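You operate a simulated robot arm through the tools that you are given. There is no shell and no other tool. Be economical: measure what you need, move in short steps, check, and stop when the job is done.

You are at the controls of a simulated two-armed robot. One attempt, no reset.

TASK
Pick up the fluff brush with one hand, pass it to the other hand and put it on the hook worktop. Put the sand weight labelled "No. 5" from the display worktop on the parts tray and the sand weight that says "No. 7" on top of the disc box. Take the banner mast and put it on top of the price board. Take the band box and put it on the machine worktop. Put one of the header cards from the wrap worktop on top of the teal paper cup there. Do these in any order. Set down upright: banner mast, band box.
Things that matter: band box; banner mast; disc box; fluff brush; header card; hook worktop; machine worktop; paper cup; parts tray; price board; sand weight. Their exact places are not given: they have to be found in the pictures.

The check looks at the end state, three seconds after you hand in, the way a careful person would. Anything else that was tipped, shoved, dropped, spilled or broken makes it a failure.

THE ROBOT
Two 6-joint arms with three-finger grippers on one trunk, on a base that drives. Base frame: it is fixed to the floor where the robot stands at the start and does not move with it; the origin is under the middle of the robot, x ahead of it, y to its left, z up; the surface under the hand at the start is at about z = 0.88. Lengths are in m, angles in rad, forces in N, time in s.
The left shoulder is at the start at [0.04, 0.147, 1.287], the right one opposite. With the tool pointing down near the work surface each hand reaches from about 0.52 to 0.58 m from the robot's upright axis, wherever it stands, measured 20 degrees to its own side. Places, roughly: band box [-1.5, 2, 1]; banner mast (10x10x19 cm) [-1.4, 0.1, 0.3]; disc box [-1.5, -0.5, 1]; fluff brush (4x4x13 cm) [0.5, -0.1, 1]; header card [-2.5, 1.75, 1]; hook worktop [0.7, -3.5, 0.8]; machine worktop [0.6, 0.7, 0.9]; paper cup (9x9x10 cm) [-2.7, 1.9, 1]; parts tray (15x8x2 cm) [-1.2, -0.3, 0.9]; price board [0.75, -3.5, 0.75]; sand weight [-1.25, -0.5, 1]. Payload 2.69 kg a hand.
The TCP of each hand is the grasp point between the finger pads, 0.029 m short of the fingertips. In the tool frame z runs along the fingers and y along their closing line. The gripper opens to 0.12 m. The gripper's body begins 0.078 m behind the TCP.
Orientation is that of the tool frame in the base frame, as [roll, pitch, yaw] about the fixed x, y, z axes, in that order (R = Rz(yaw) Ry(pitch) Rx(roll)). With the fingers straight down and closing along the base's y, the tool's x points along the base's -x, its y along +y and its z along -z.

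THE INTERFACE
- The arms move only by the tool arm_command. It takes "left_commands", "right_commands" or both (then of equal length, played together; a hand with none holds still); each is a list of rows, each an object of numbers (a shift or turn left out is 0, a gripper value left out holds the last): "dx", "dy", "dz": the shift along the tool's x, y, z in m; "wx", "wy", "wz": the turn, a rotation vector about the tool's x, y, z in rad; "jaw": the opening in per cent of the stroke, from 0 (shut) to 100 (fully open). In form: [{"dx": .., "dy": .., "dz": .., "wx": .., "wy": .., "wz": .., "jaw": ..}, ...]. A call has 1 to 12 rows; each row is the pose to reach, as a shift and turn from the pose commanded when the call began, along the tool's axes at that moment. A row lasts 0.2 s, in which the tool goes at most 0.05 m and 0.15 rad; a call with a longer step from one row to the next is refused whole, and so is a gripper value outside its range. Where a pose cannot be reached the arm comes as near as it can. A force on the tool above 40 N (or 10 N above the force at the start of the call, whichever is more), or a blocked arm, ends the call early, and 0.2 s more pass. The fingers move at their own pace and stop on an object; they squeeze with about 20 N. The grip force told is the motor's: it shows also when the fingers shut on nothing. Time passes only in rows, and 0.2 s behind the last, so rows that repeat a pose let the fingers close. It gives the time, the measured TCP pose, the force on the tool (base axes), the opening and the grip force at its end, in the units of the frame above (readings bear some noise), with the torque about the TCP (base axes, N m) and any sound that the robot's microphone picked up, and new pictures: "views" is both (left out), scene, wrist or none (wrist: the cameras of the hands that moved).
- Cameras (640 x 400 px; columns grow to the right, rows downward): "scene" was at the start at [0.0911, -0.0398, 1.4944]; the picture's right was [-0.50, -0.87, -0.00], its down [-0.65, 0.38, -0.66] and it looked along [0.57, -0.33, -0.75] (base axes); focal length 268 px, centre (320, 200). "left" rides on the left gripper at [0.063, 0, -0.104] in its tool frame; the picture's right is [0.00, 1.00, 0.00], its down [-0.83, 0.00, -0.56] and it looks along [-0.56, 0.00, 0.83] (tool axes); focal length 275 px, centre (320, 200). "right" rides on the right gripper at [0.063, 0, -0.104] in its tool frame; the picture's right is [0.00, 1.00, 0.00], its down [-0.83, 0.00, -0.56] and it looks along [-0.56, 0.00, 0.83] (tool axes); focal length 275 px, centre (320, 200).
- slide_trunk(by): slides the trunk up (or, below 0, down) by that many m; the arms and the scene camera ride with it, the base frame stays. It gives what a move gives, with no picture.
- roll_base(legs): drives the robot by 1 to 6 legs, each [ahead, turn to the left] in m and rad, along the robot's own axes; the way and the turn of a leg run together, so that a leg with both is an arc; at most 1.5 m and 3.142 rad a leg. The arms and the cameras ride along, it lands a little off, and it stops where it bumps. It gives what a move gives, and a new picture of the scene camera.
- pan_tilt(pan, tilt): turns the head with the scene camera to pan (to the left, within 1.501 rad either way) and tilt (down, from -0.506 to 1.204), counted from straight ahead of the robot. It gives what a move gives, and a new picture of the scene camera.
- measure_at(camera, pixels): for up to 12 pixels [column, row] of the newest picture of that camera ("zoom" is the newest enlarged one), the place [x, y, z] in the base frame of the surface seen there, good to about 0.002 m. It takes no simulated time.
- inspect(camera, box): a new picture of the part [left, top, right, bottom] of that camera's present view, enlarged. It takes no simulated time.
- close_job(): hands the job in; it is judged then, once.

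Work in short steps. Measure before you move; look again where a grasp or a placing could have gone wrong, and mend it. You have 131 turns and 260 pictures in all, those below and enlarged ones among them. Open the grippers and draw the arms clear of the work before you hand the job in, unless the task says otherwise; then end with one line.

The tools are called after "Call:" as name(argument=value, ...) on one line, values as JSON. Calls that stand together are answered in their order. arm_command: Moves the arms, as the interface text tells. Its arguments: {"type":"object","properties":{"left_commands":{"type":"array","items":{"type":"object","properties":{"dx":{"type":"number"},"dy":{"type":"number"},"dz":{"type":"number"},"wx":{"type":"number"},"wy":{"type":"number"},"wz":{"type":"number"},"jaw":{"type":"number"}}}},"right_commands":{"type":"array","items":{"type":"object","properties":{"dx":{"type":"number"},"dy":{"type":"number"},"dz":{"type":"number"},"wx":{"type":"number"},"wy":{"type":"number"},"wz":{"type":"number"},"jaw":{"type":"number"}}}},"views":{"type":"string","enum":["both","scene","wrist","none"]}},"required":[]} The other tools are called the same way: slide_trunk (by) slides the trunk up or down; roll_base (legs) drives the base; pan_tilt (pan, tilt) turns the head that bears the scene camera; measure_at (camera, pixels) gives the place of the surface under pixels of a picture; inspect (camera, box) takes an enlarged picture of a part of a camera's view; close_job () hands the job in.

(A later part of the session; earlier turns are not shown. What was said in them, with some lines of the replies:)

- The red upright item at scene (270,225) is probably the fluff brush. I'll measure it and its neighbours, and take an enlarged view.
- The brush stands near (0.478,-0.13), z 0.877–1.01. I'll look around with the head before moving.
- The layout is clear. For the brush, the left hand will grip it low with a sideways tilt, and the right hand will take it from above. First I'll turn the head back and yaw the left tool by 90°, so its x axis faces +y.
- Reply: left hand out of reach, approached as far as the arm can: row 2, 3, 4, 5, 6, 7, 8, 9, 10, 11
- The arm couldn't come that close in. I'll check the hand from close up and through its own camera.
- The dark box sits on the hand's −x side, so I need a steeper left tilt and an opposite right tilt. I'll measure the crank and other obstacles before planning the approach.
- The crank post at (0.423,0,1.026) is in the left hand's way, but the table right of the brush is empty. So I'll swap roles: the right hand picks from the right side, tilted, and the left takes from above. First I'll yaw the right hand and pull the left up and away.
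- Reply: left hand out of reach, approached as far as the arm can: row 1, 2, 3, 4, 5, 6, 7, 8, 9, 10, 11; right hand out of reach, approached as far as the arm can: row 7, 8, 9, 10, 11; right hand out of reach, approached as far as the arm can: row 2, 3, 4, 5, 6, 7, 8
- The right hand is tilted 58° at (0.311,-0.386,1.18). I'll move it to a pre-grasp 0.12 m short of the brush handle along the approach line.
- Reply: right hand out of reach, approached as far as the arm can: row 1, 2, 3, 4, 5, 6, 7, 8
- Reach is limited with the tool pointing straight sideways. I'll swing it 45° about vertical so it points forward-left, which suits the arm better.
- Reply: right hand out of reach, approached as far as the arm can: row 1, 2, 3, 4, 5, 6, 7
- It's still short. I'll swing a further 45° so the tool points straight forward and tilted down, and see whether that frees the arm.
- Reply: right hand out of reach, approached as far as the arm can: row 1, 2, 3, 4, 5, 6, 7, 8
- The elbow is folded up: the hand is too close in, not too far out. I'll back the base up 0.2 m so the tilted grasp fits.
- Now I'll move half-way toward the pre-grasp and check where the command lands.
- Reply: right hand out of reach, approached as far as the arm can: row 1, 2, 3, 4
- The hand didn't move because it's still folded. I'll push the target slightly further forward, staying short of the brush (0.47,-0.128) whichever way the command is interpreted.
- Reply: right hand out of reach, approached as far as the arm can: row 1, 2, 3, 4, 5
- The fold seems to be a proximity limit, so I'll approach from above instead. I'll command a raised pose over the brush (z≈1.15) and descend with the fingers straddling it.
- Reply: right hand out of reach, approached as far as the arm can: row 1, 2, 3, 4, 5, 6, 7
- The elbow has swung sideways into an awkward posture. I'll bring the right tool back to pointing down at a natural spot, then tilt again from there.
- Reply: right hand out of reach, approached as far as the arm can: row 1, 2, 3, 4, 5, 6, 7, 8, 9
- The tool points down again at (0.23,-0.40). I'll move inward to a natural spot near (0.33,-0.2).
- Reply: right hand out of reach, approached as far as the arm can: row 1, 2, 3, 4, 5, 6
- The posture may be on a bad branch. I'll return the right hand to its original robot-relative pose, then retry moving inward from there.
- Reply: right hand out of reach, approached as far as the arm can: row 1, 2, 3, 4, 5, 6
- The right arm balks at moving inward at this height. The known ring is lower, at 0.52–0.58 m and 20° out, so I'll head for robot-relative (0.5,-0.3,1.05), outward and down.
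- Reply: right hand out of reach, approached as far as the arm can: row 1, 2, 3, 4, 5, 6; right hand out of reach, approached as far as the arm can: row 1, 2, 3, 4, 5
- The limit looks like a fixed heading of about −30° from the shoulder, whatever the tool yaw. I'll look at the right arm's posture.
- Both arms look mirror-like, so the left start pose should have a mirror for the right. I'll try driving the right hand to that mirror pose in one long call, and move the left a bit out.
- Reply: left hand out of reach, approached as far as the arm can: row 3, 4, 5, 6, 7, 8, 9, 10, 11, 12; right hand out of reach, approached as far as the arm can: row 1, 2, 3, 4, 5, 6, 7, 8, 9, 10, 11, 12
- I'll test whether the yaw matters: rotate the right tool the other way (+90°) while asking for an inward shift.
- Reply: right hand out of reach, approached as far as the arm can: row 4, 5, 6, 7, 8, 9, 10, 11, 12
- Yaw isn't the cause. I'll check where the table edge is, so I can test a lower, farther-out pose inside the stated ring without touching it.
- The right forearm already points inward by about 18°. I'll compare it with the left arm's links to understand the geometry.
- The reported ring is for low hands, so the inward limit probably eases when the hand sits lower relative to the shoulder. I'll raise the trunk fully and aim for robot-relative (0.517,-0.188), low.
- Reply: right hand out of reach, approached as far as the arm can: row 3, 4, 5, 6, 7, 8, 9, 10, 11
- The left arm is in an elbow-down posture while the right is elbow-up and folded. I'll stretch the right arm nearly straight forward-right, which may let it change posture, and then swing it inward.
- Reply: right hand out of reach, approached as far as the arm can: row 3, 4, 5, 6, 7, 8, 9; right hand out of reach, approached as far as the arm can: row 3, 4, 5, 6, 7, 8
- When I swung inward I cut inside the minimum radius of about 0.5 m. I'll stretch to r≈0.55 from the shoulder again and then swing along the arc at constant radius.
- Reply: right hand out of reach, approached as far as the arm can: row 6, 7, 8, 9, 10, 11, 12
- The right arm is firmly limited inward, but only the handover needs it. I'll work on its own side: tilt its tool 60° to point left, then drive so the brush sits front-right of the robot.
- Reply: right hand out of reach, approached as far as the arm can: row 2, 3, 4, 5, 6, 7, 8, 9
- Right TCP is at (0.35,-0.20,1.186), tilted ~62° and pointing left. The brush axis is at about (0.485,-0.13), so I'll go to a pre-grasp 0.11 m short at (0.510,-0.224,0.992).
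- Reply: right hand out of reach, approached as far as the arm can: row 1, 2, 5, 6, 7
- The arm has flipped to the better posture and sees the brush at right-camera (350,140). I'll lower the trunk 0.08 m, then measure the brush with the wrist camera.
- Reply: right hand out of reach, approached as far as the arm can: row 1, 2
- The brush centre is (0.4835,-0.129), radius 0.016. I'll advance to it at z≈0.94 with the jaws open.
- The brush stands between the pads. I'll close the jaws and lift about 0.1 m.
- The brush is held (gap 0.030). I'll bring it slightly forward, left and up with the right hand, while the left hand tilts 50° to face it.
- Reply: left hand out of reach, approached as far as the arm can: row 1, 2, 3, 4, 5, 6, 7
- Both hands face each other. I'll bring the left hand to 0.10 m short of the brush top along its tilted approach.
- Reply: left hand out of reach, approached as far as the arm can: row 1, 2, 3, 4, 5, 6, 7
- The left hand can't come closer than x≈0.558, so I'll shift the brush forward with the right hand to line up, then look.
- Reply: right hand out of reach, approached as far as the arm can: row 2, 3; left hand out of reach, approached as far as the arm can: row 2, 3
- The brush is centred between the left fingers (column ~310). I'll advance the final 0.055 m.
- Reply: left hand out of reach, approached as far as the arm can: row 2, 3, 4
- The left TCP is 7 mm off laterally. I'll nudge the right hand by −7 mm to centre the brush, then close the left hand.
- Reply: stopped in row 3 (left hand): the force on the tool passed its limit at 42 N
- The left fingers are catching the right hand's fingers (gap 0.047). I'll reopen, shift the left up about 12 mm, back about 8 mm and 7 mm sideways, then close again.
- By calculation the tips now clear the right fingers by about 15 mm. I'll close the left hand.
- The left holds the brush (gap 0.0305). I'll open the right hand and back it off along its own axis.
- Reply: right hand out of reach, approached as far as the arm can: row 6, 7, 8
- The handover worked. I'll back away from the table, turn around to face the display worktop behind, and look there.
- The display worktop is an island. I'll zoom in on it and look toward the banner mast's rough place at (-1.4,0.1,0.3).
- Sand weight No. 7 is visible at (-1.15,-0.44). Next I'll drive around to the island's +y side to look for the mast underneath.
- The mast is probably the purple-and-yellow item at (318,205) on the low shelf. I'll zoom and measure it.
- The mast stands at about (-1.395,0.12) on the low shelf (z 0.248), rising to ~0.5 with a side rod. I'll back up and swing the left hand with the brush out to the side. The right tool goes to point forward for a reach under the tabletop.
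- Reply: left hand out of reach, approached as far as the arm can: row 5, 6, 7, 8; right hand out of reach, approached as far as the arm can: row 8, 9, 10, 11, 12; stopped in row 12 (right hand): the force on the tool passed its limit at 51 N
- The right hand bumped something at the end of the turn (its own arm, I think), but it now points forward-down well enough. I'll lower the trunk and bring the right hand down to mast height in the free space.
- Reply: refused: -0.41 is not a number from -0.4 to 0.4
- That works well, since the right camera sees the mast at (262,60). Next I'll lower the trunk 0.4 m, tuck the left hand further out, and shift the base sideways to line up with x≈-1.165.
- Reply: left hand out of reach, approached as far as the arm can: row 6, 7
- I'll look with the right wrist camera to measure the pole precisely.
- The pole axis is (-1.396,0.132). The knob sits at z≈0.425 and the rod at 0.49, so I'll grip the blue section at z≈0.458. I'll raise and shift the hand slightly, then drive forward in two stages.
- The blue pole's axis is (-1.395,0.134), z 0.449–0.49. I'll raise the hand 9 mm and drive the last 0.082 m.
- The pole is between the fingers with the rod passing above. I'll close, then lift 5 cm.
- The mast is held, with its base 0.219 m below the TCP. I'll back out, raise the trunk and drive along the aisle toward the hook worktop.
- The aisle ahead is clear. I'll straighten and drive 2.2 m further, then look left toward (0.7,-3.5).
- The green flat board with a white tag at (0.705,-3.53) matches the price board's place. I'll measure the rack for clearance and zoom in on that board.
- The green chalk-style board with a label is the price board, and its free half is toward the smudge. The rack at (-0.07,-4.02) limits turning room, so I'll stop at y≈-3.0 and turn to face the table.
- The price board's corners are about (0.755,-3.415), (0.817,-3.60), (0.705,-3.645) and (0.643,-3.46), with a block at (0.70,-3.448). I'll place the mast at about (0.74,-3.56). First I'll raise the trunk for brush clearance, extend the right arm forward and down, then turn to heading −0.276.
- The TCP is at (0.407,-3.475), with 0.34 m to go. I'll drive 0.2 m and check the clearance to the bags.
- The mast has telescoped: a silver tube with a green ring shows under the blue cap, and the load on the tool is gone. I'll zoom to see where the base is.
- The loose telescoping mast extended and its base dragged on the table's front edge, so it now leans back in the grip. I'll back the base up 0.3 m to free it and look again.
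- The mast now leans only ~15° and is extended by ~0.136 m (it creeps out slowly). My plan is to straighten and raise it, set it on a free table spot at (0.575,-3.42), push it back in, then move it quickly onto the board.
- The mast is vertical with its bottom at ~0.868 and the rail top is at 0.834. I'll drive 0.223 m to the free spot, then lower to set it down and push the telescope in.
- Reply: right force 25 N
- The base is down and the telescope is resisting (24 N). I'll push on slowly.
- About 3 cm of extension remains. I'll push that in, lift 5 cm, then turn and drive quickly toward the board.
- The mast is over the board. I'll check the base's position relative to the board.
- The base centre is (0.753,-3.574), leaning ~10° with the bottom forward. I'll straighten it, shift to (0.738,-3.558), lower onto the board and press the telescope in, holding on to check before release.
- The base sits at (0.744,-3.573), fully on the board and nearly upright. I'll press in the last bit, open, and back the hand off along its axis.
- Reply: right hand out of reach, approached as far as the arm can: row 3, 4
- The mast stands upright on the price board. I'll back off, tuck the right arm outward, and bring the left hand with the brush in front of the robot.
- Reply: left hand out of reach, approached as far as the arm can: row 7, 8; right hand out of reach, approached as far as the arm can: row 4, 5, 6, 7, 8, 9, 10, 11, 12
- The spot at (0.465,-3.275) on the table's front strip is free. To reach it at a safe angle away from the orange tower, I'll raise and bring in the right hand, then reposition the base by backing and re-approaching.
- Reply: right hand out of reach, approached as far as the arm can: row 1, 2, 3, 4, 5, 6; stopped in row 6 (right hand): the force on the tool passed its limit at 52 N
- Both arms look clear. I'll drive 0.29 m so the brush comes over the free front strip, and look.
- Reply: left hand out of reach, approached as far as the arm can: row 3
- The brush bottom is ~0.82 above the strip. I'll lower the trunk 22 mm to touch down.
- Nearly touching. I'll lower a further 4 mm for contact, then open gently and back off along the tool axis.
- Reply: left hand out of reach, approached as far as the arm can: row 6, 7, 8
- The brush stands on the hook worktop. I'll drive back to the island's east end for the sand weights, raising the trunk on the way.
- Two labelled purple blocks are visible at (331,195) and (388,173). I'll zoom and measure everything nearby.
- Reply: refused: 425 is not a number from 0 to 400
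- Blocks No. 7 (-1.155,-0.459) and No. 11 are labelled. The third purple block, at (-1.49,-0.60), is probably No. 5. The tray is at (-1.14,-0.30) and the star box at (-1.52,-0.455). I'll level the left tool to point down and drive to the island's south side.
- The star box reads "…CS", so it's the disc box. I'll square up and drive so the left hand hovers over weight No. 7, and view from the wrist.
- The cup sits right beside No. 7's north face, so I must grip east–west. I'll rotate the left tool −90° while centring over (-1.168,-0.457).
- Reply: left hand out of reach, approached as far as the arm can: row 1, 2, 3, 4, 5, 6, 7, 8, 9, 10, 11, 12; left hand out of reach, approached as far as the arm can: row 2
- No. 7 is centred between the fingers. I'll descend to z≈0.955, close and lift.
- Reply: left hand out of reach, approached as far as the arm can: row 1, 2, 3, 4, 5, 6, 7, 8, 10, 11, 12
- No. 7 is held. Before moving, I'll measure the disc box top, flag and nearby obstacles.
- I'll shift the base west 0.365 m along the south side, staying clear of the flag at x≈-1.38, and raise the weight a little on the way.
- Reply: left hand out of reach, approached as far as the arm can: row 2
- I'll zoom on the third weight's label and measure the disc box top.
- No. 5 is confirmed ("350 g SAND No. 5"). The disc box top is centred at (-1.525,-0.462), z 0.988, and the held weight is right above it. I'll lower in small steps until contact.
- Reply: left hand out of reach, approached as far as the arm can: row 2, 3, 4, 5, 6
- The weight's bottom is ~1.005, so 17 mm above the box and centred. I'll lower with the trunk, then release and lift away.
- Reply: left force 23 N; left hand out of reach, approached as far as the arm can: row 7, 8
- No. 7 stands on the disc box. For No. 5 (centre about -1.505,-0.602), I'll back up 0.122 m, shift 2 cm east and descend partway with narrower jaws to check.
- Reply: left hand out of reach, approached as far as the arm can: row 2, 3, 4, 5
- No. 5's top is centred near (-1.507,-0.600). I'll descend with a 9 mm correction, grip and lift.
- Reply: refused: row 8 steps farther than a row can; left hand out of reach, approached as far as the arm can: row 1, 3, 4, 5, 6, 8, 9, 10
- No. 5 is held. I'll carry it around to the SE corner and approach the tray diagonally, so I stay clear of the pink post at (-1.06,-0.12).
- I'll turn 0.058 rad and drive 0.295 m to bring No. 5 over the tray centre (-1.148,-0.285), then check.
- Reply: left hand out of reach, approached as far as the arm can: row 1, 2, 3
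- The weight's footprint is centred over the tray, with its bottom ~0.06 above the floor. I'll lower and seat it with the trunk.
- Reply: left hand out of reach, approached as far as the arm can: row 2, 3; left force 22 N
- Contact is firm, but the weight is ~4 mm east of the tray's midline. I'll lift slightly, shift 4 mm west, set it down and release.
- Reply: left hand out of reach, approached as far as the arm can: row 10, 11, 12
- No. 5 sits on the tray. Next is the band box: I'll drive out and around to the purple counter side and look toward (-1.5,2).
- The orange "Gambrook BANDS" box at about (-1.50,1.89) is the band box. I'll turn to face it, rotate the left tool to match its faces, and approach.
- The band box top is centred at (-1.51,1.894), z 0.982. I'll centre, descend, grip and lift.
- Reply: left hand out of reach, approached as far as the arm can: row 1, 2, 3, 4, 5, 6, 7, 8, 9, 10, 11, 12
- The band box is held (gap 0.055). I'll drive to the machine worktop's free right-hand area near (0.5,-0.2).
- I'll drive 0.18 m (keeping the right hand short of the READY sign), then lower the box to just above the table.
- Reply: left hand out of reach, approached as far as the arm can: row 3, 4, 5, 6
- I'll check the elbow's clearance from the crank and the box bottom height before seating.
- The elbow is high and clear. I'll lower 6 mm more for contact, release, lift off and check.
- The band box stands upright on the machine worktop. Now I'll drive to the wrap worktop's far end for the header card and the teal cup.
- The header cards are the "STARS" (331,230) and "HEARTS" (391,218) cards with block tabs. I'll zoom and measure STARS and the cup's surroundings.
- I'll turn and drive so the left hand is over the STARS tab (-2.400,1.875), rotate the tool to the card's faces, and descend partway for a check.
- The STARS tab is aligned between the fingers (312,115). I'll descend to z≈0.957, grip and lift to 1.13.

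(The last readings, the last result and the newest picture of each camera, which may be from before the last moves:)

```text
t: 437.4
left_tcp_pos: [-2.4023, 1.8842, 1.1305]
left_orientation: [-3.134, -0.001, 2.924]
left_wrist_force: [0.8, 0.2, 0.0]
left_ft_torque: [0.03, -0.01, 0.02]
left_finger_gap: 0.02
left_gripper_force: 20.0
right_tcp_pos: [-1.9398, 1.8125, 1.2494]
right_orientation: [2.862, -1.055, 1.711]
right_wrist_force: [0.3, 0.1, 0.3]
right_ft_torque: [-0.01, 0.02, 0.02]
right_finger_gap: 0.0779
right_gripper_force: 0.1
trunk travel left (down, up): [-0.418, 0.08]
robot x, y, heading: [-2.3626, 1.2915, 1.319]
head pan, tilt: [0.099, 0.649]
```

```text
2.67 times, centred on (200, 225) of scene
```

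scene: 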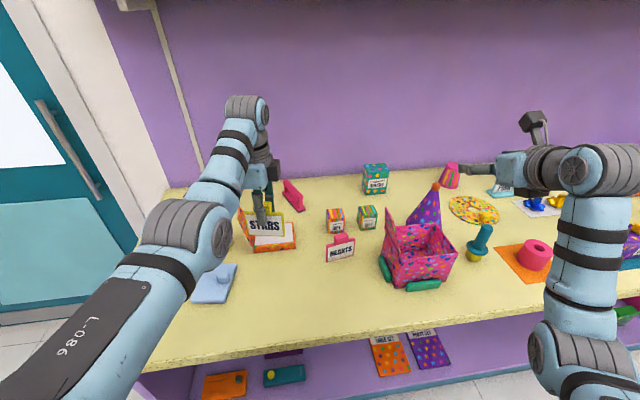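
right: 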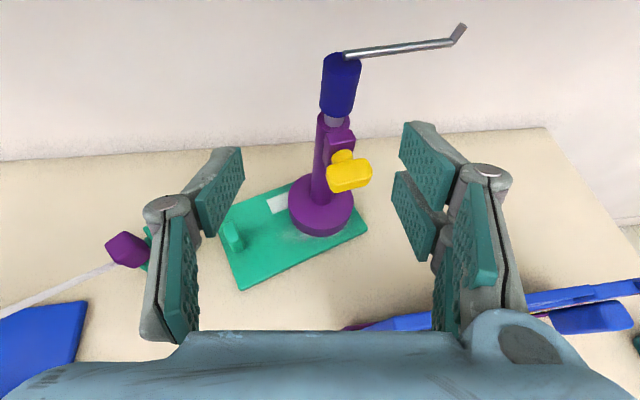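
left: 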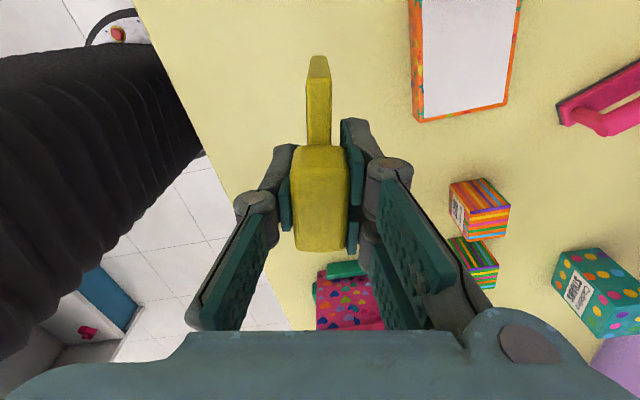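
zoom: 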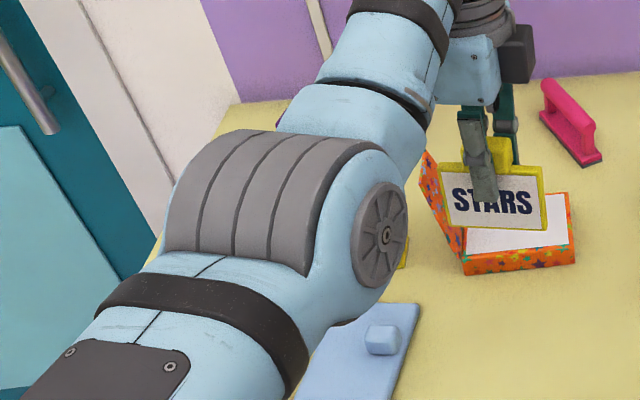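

STARS is held (gap 0.020). I'll swing to the cup at about (-2.70,1.91): turn +0.483, drive 0.10 m, and look.

Call:
roll_base(legs=[[0, 0.483], [0.1, 0]])

Call:
pan_tilt(pan=0.0, tilt=0.6)

Call:
inspect(camera="left", box=[0, 0, 640, 400])

```text
t: 439.9
left_tcp_pos: [-2.689, 1.8867, 1.1375]
left_orientation: [-3.139, -0.001, -2.88]
left_wrist_force: [-0.5, -0.6, -1.7]
left_ft_torque: [-0.04, 0.01, -0.01]
left_finger_gap: 0.0199
left_gripper_force: 19.6
right_tcp_pos: [-2.2472, 2.0332, 1.2577]
right_orientation: [2.85, -1.066, 2.2]
right_wrist_force: [-0.1, 1.4, 1.2]
right_ft_torque: [-0.14, -0.03, 0.07]
right_finger_gap: 0.0782
right_gripper_force: 0.0
trunk travel left (down, up): [-0.418, 0.08]
robot x, y, heading: [-2.3866, 1.3937, 1.801]
head pan, tilt: [0.099, 0.649]
```

scene: 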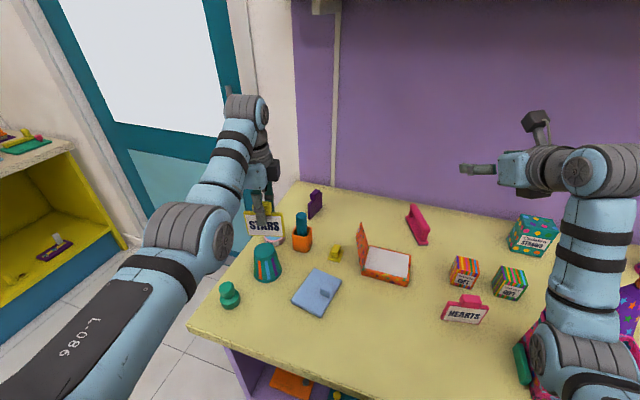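

```text
t: 440.6
left_tcp_pos: [-2.6921, 1.8929, 1.1341]
left_orientation: [-3.133, -0.001, -2.879]
left_wrist_force: [-0.3, 0.3, 0.2]
left_ft_torque: [0.08, -0.01, -0.01]
left_finger_gap: 0.0195
left_gripper_force: 20.1
right_tcp_pos: [-2.2494, 2.04, 1.2538]
right_orientation: [2.857, -1.059, 2.196]
right_wrist_force: [0.7, 0.1, 0.0]
right_ft_torque: [0.03, -0.02, 0.0]
right_finger_gap: 0.0779
right_gripper_force: 0.1
trunk travel left (down, up): [-0.418, 0.08]
robot x, y, heading: [-2.3876, 1.3982, 1.799]
head pan, tilt: [0.0, 0.6]
```

scene: 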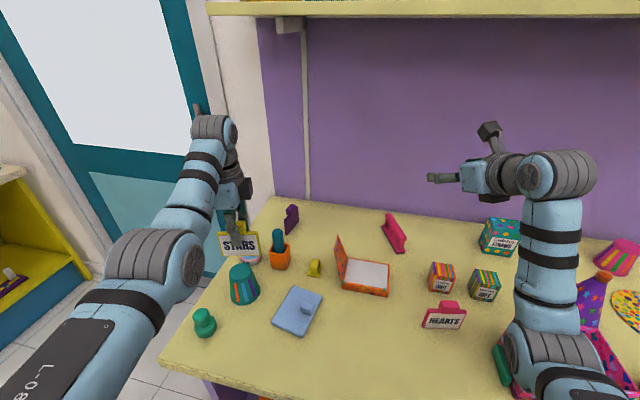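

```text
1.00 times, centred on (320, 200) of left (not enlarged: the box is as wide or as high as the picture)
```

zoom: 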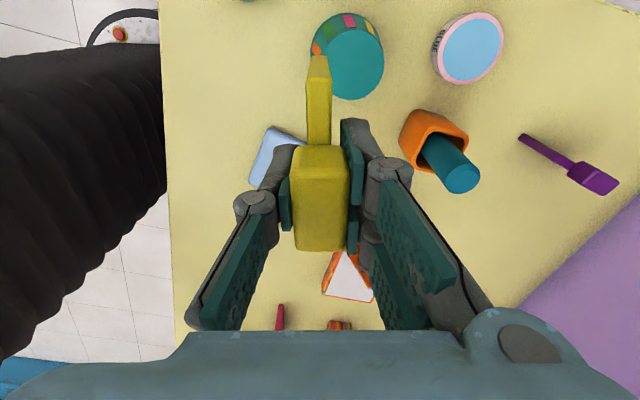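

Call:
measure_at(camera="zoom", pixels=[[357, 65], [380, 65], [357, 94], [340, 60], [362, 35], [372, 85], [345, 85], [318, 70], [310, 120]])

Call:
measure_at(camera="scene", pixels=[[242, 270], [237, 278], [243, 285], [232, 268], [250, 267], [240, 252]])

```text
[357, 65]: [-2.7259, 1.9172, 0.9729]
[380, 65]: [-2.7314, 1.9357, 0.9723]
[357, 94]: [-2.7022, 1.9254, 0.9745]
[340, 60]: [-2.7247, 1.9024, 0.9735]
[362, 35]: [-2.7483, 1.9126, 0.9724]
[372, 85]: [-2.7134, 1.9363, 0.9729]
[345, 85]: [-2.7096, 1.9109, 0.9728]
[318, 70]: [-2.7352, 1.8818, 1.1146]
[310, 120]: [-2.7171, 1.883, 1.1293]
```

```text
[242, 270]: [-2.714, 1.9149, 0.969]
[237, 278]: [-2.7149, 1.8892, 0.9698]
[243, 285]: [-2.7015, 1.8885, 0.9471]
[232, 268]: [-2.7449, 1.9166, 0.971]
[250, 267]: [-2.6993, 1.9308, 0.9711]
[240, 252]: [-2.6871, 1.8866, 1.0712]
```

The cup top is centred at about (-2.724,1.914), z 0.972. I'll shift the card over it and lower to ~1 cm above.

Call:
arm_command(left_commands=[{"dx": 0.013, "dy": 0.014}, {"dx": 0.0255, "dy": 0.0286}, {"dx": 0.0255, "dy": 0.0286}, {"dx": 0.0255, "dy": 0.0286, "dz": 0.03}, {"dx": 0.0255, "dy": 0.0286, "dz": 0.055}, {"dx": 0.0255, "dy": 0.0286, "dz": 0.068}, {"dx": 0.0255, "dy": 0.0286, "dz": 0.068}], views="scene")

Call:
inspect(camera="scene", box=[200, 200, 300, 310])

Call:
inspect(camera="left", box=[0, 0, 640, 400])

```text
t: 442.2
left_tcp_pos: [-2.722, 1.9038, 1.0638]
left_orientation: [-3.133, -0.001, -2.881]
left_wrist_force: [0.1, 0.3, -0.1]
left_ft_torque: [0.01, 0.0, 0.01]
left_finger_gap: 0.0197
left_gripper_force: 20.5
left hand out of reach, approached as far as the arm can: row 2, 3, 4, 5, 6, 7
right_tcp_pos: [-2.2498, 2.0436, 1.2516]
right_orientation: [2.858, -1.059, 2.195]
right_wrist_force: [0.2, 0.3, 0.3]
right_ft_torque: [0.01, -0.01, 0.0]
right_finger_gap: 0.078
right_gripper_force: 0.0
trunk travel left (down, up): [-0.418, 0.08]
robot x, y, heading: [-2.3842, 1.3965, 1.8]
head pan, tilt: [0.0, 0.6]
```

scene: 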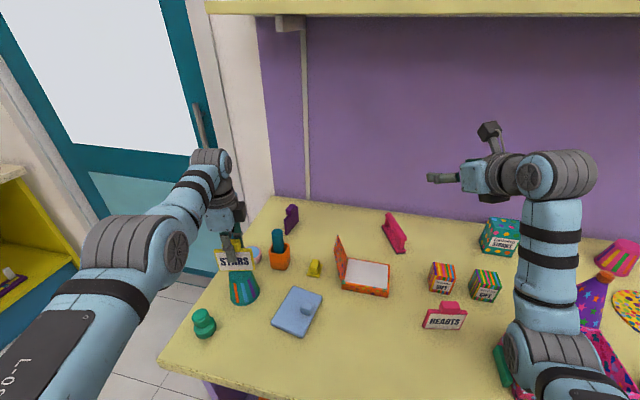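

```text
3.64 times, centred on (250, 255) of scene
```

zoom: 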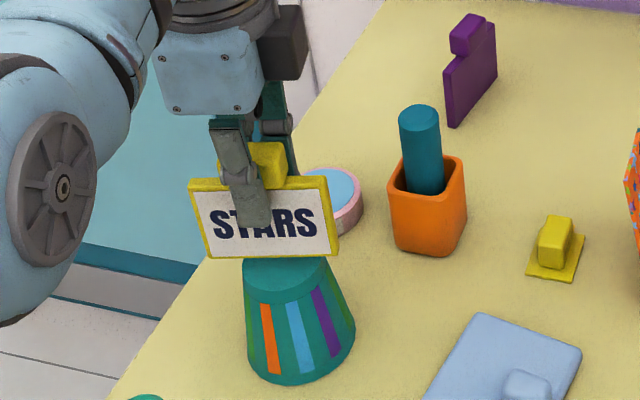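

```text
1.00 times, centred on (320, 200) of left (not enlarged: the box is as wide or as high as the picture)
```

zoom: 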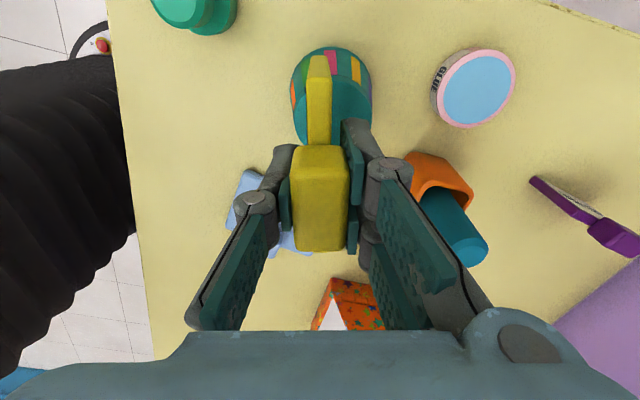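

Call:
measure_at(camera="zoom", pixels=[[312, 85], [328, 85], [320, 60], [320, 135]])

Call:
inspect(camera="scene", box=[220, 230, 270, 290])

Call:
measure_at(camera="scene", pixels=[[220, 270], [255, 268], [229, 276], [255, 274], [242, 281], [240, 273]])

```text
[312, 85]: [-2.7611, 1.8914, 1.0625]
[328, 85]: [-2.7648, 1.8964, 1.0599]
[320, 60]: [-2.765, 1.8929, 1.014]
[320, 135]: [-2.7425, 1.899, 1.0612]
```

```text
6.67 times, centred on (245, 260) of scene
```

zoom: 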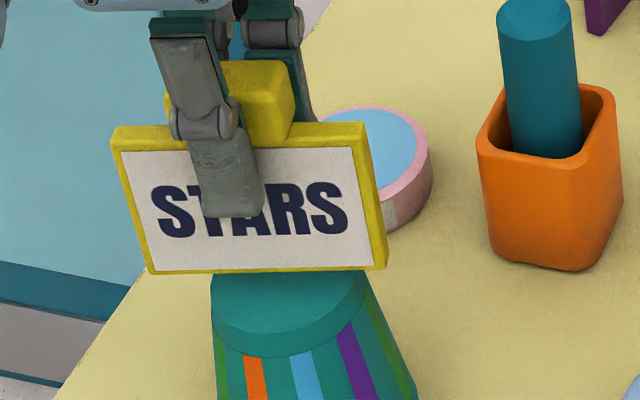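

```text
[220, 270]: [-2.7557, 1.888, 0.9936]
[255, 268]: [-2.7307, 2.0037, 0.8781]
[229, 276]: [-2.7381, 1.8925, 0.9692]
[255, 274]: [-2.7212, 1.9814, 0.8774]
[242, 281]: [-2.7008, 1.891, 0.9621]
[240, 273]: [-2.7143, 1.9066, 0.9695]
```

The card is ~1 cm short in y and ~13 mm above the cup. I'll drive forward 1 cm, lower the trunk 14 mm, release and lift off.

Call:
roll_base(legs=[[0.01, 0]])

Call:
slide_trunk(by=-0.014)

Call:
arm_command(left_commands=[{"jaw": 20}, {"jaw": 25}, {"jaw": 35}, {"jaw": 45}, {"jaw": 45, "dz": -0.02}, {"jaw": 45, "dz": -0.05}, {"jaw": 45, "dz": -0.09}, {"jaw": 45, "dz": -0.13}], views="scene")

Call:
inspect(camera="scene", box=[200, 200, 300, 310])

```text
t: 442.9
left_tcp_pos: [-2.7237, 1.9131, 1.0646]
left_orientation: [-3.135, -0.001, -2.879]
left_wrist_force: [-0.5, 0.7, 0.0]
left_ft_torque: [0.04, -0.01, 0.0]
left_finger_gap: 0.0198
left_gripper_force: 20.2
right_tcp_pos: [-2.2525, 2.0511, 1.2525]
right_orientation: [2.856, -1.06, 2.198]
right_wrist_force: [0.6, -0.8, 0.2]
right_ft_torque: [-0.02, 0.01, -0.01]
right_finger_gap: 0.078
right_gripper_force: 0.1
trunk travel left (down, up): [-0.418, 0.08]
robot x, y, heading: [-2.3868, 1.4035, 1.8]
head pan, tilt: [0.0, 0.6]
```

scene: 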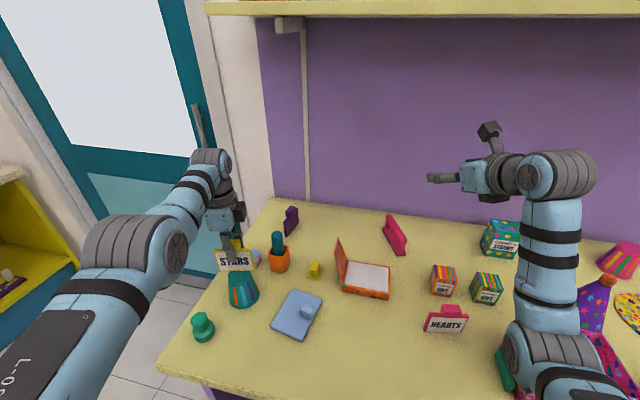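

```text
t: 443.5
left_tcp_pos: [-2.7244, 1.914, 1.0493]
left_orientation: [-3.131, -0.002, -2.879]
left_wrist_force: [-0.2, -0.2, 0.0]
left_ft_torque: [-0.02, 0.03, 0.04]
left_finger_gap: 0.0199
left_gripper_force: 20.3
right_tcp_pos: [-2.2523, 2.0527, 1.2363]
right_orientation: [2.858, -1.058, 2.197]
right_wrist_force: [0.1, 0.8, -0.2]
right_ft_torque: [0.01, 0.01, -0.01]
right_finger_gap: 0.0778
right_gripper_force: 0.1
trunk travel left (down, up): [-0.404, 0.094]
robot x, y, heading: [-2.3905, 1.4056, 1.798]
head pan, tilt: [0.0, 0.6]
```

```text
t: 445.3
left_tcp_pos: [-2.7224, 1.8994, 1.1771]
left_orientation: [-3.13, -0.002, -2.881]
left_wrist_force: [-0.5, 0.5, 0.5]
left_ft_torque: [-0.01, 0.02, -0.01]
left_finger_gap: 0.0538
left_gripper_force: 0.0
left hand out of reach, approached as far as the arm can: row 6, 7, 8
right_tcp_pos: [-2.2523, 2.0525, 1.238]
right_orientation: [2.857, -1.058, 2.195]
right_wrist_force: [-0.5, 0.6, 0.3]
right_ft_torque: [0.02, -0.04, 0.0]
right_finger_gap: 0.0782
right_gripper_force: 0.0
trunk travel left (down, up): [-0.404, 0.094]
robot x, y, heading: [-2.3876, 1.4095, 1.804]
head pan, tilt: [0.0, 0.6]
```

scene: 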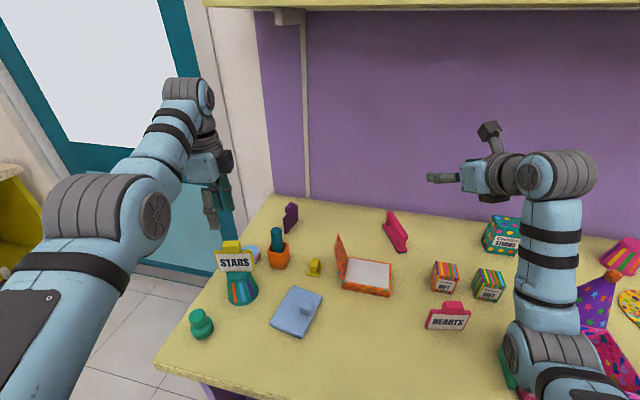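

```text
3.64 times, centred on (250, 255) of scene
```

zoom: 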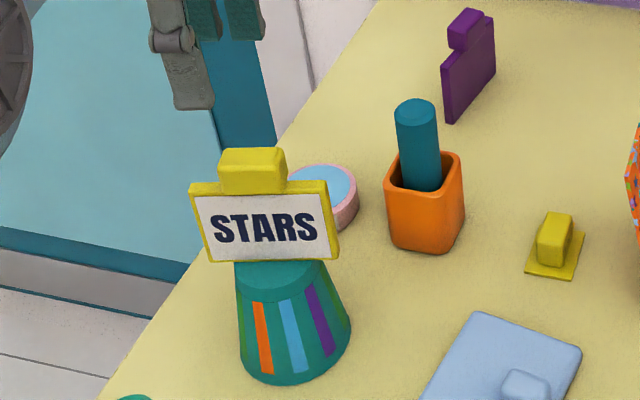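

The STARS card stands on the teal cup. I'll open both grippers and back the robot clear of the worktop.

Call:
roll_base(legs=[[-0.35, 0]])

Call:
arm_command(left_commands=[{"jaw": 100}, {"jaw": 100}], right_commands=[{"jaw": 100}, {"jaw": 100}], views="scene")

```text
t: 447.6
left_tcp_pos: [-2.6464, 1.5613, 1.1747]
left_orientation: [-3.13, -0.002, -2.873]
left_wrist_force: [0.3, -0.1, -0.5]
left_ft_torque: [-0.02, -0.02, -0.01]
left_finger_gap: 0.0536
left_gripper_force: 0.1
right_tcp_pos: [-2.1754, 1.7158, 1.2369]
right_orientation: [2.861, -1.056, 2.2]
right_wrist_force: [0.7, -0.5, 0.1]
right_ft_torque: [-0.01, 0.0, 0.01]
right_finger_gap: 0.0779
right_gripper_force: 0.2
trunk travel left (down, up): [-0.404, 0.094]
robot x, y, heading: [-2.307, 1.0657, 1.804]
head pan, tilt: [0.0, 0.6]
```

scene: 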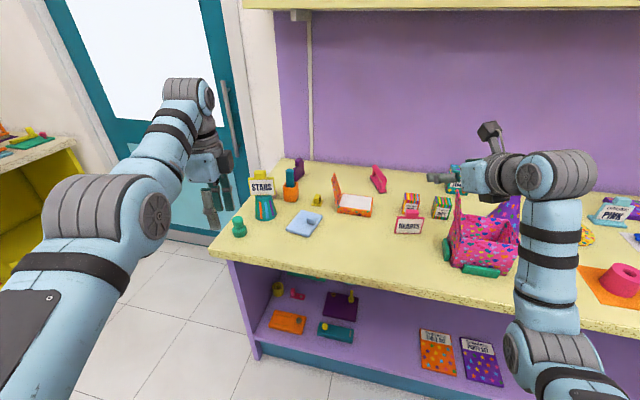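

```text
t: 448.2
left_tcp_pos: [-2.6457, 1.5594, 1.1762]
left_orientation: [-3.131, -0.003, -2.872]
left_wrist_force: [0.1, 0.5, -0.6]
left_ft_torque: [0.0, -0.03, -0.01]
left_finger_gap: 0.1198
left_gripper_force: 0.0
right_tcp_pos: [-2.1755, 1.7152, 1.2377]
right_orientation: [2.859, -1.055, 2.202]
right_wrist_force: [-0.4, -0.5, -0.2]
right_ft_torque: [0.01, 0.01, -0.02]
right_finger_gap: 0.1202
right_gripper_force: 0.0
trunk travel left (down, up): [-0.404, 0.094]
robot x, y, heading: [-2.3056, 1.067, 1.809]
head pan, tilt: [0.0, 0.6]
```

scene: 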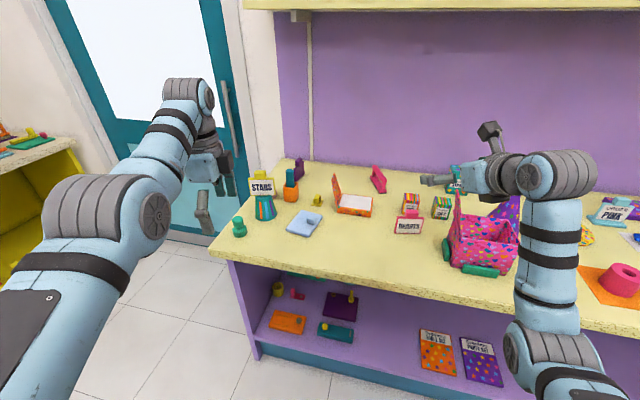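

All the items are placed, both grippers are open and the arms are clear, so I'm handing the job in.

Call:
close_job()

```text
The job is handed in.
```

I placed everything the task asked for and handed the job in; no verdict has come back yet. The banner mast slid out to a longer length while I carried it and dragged on the hook worktop's front edge. It now stands upright on the price board, still about 1.5 cm longer than at the start.
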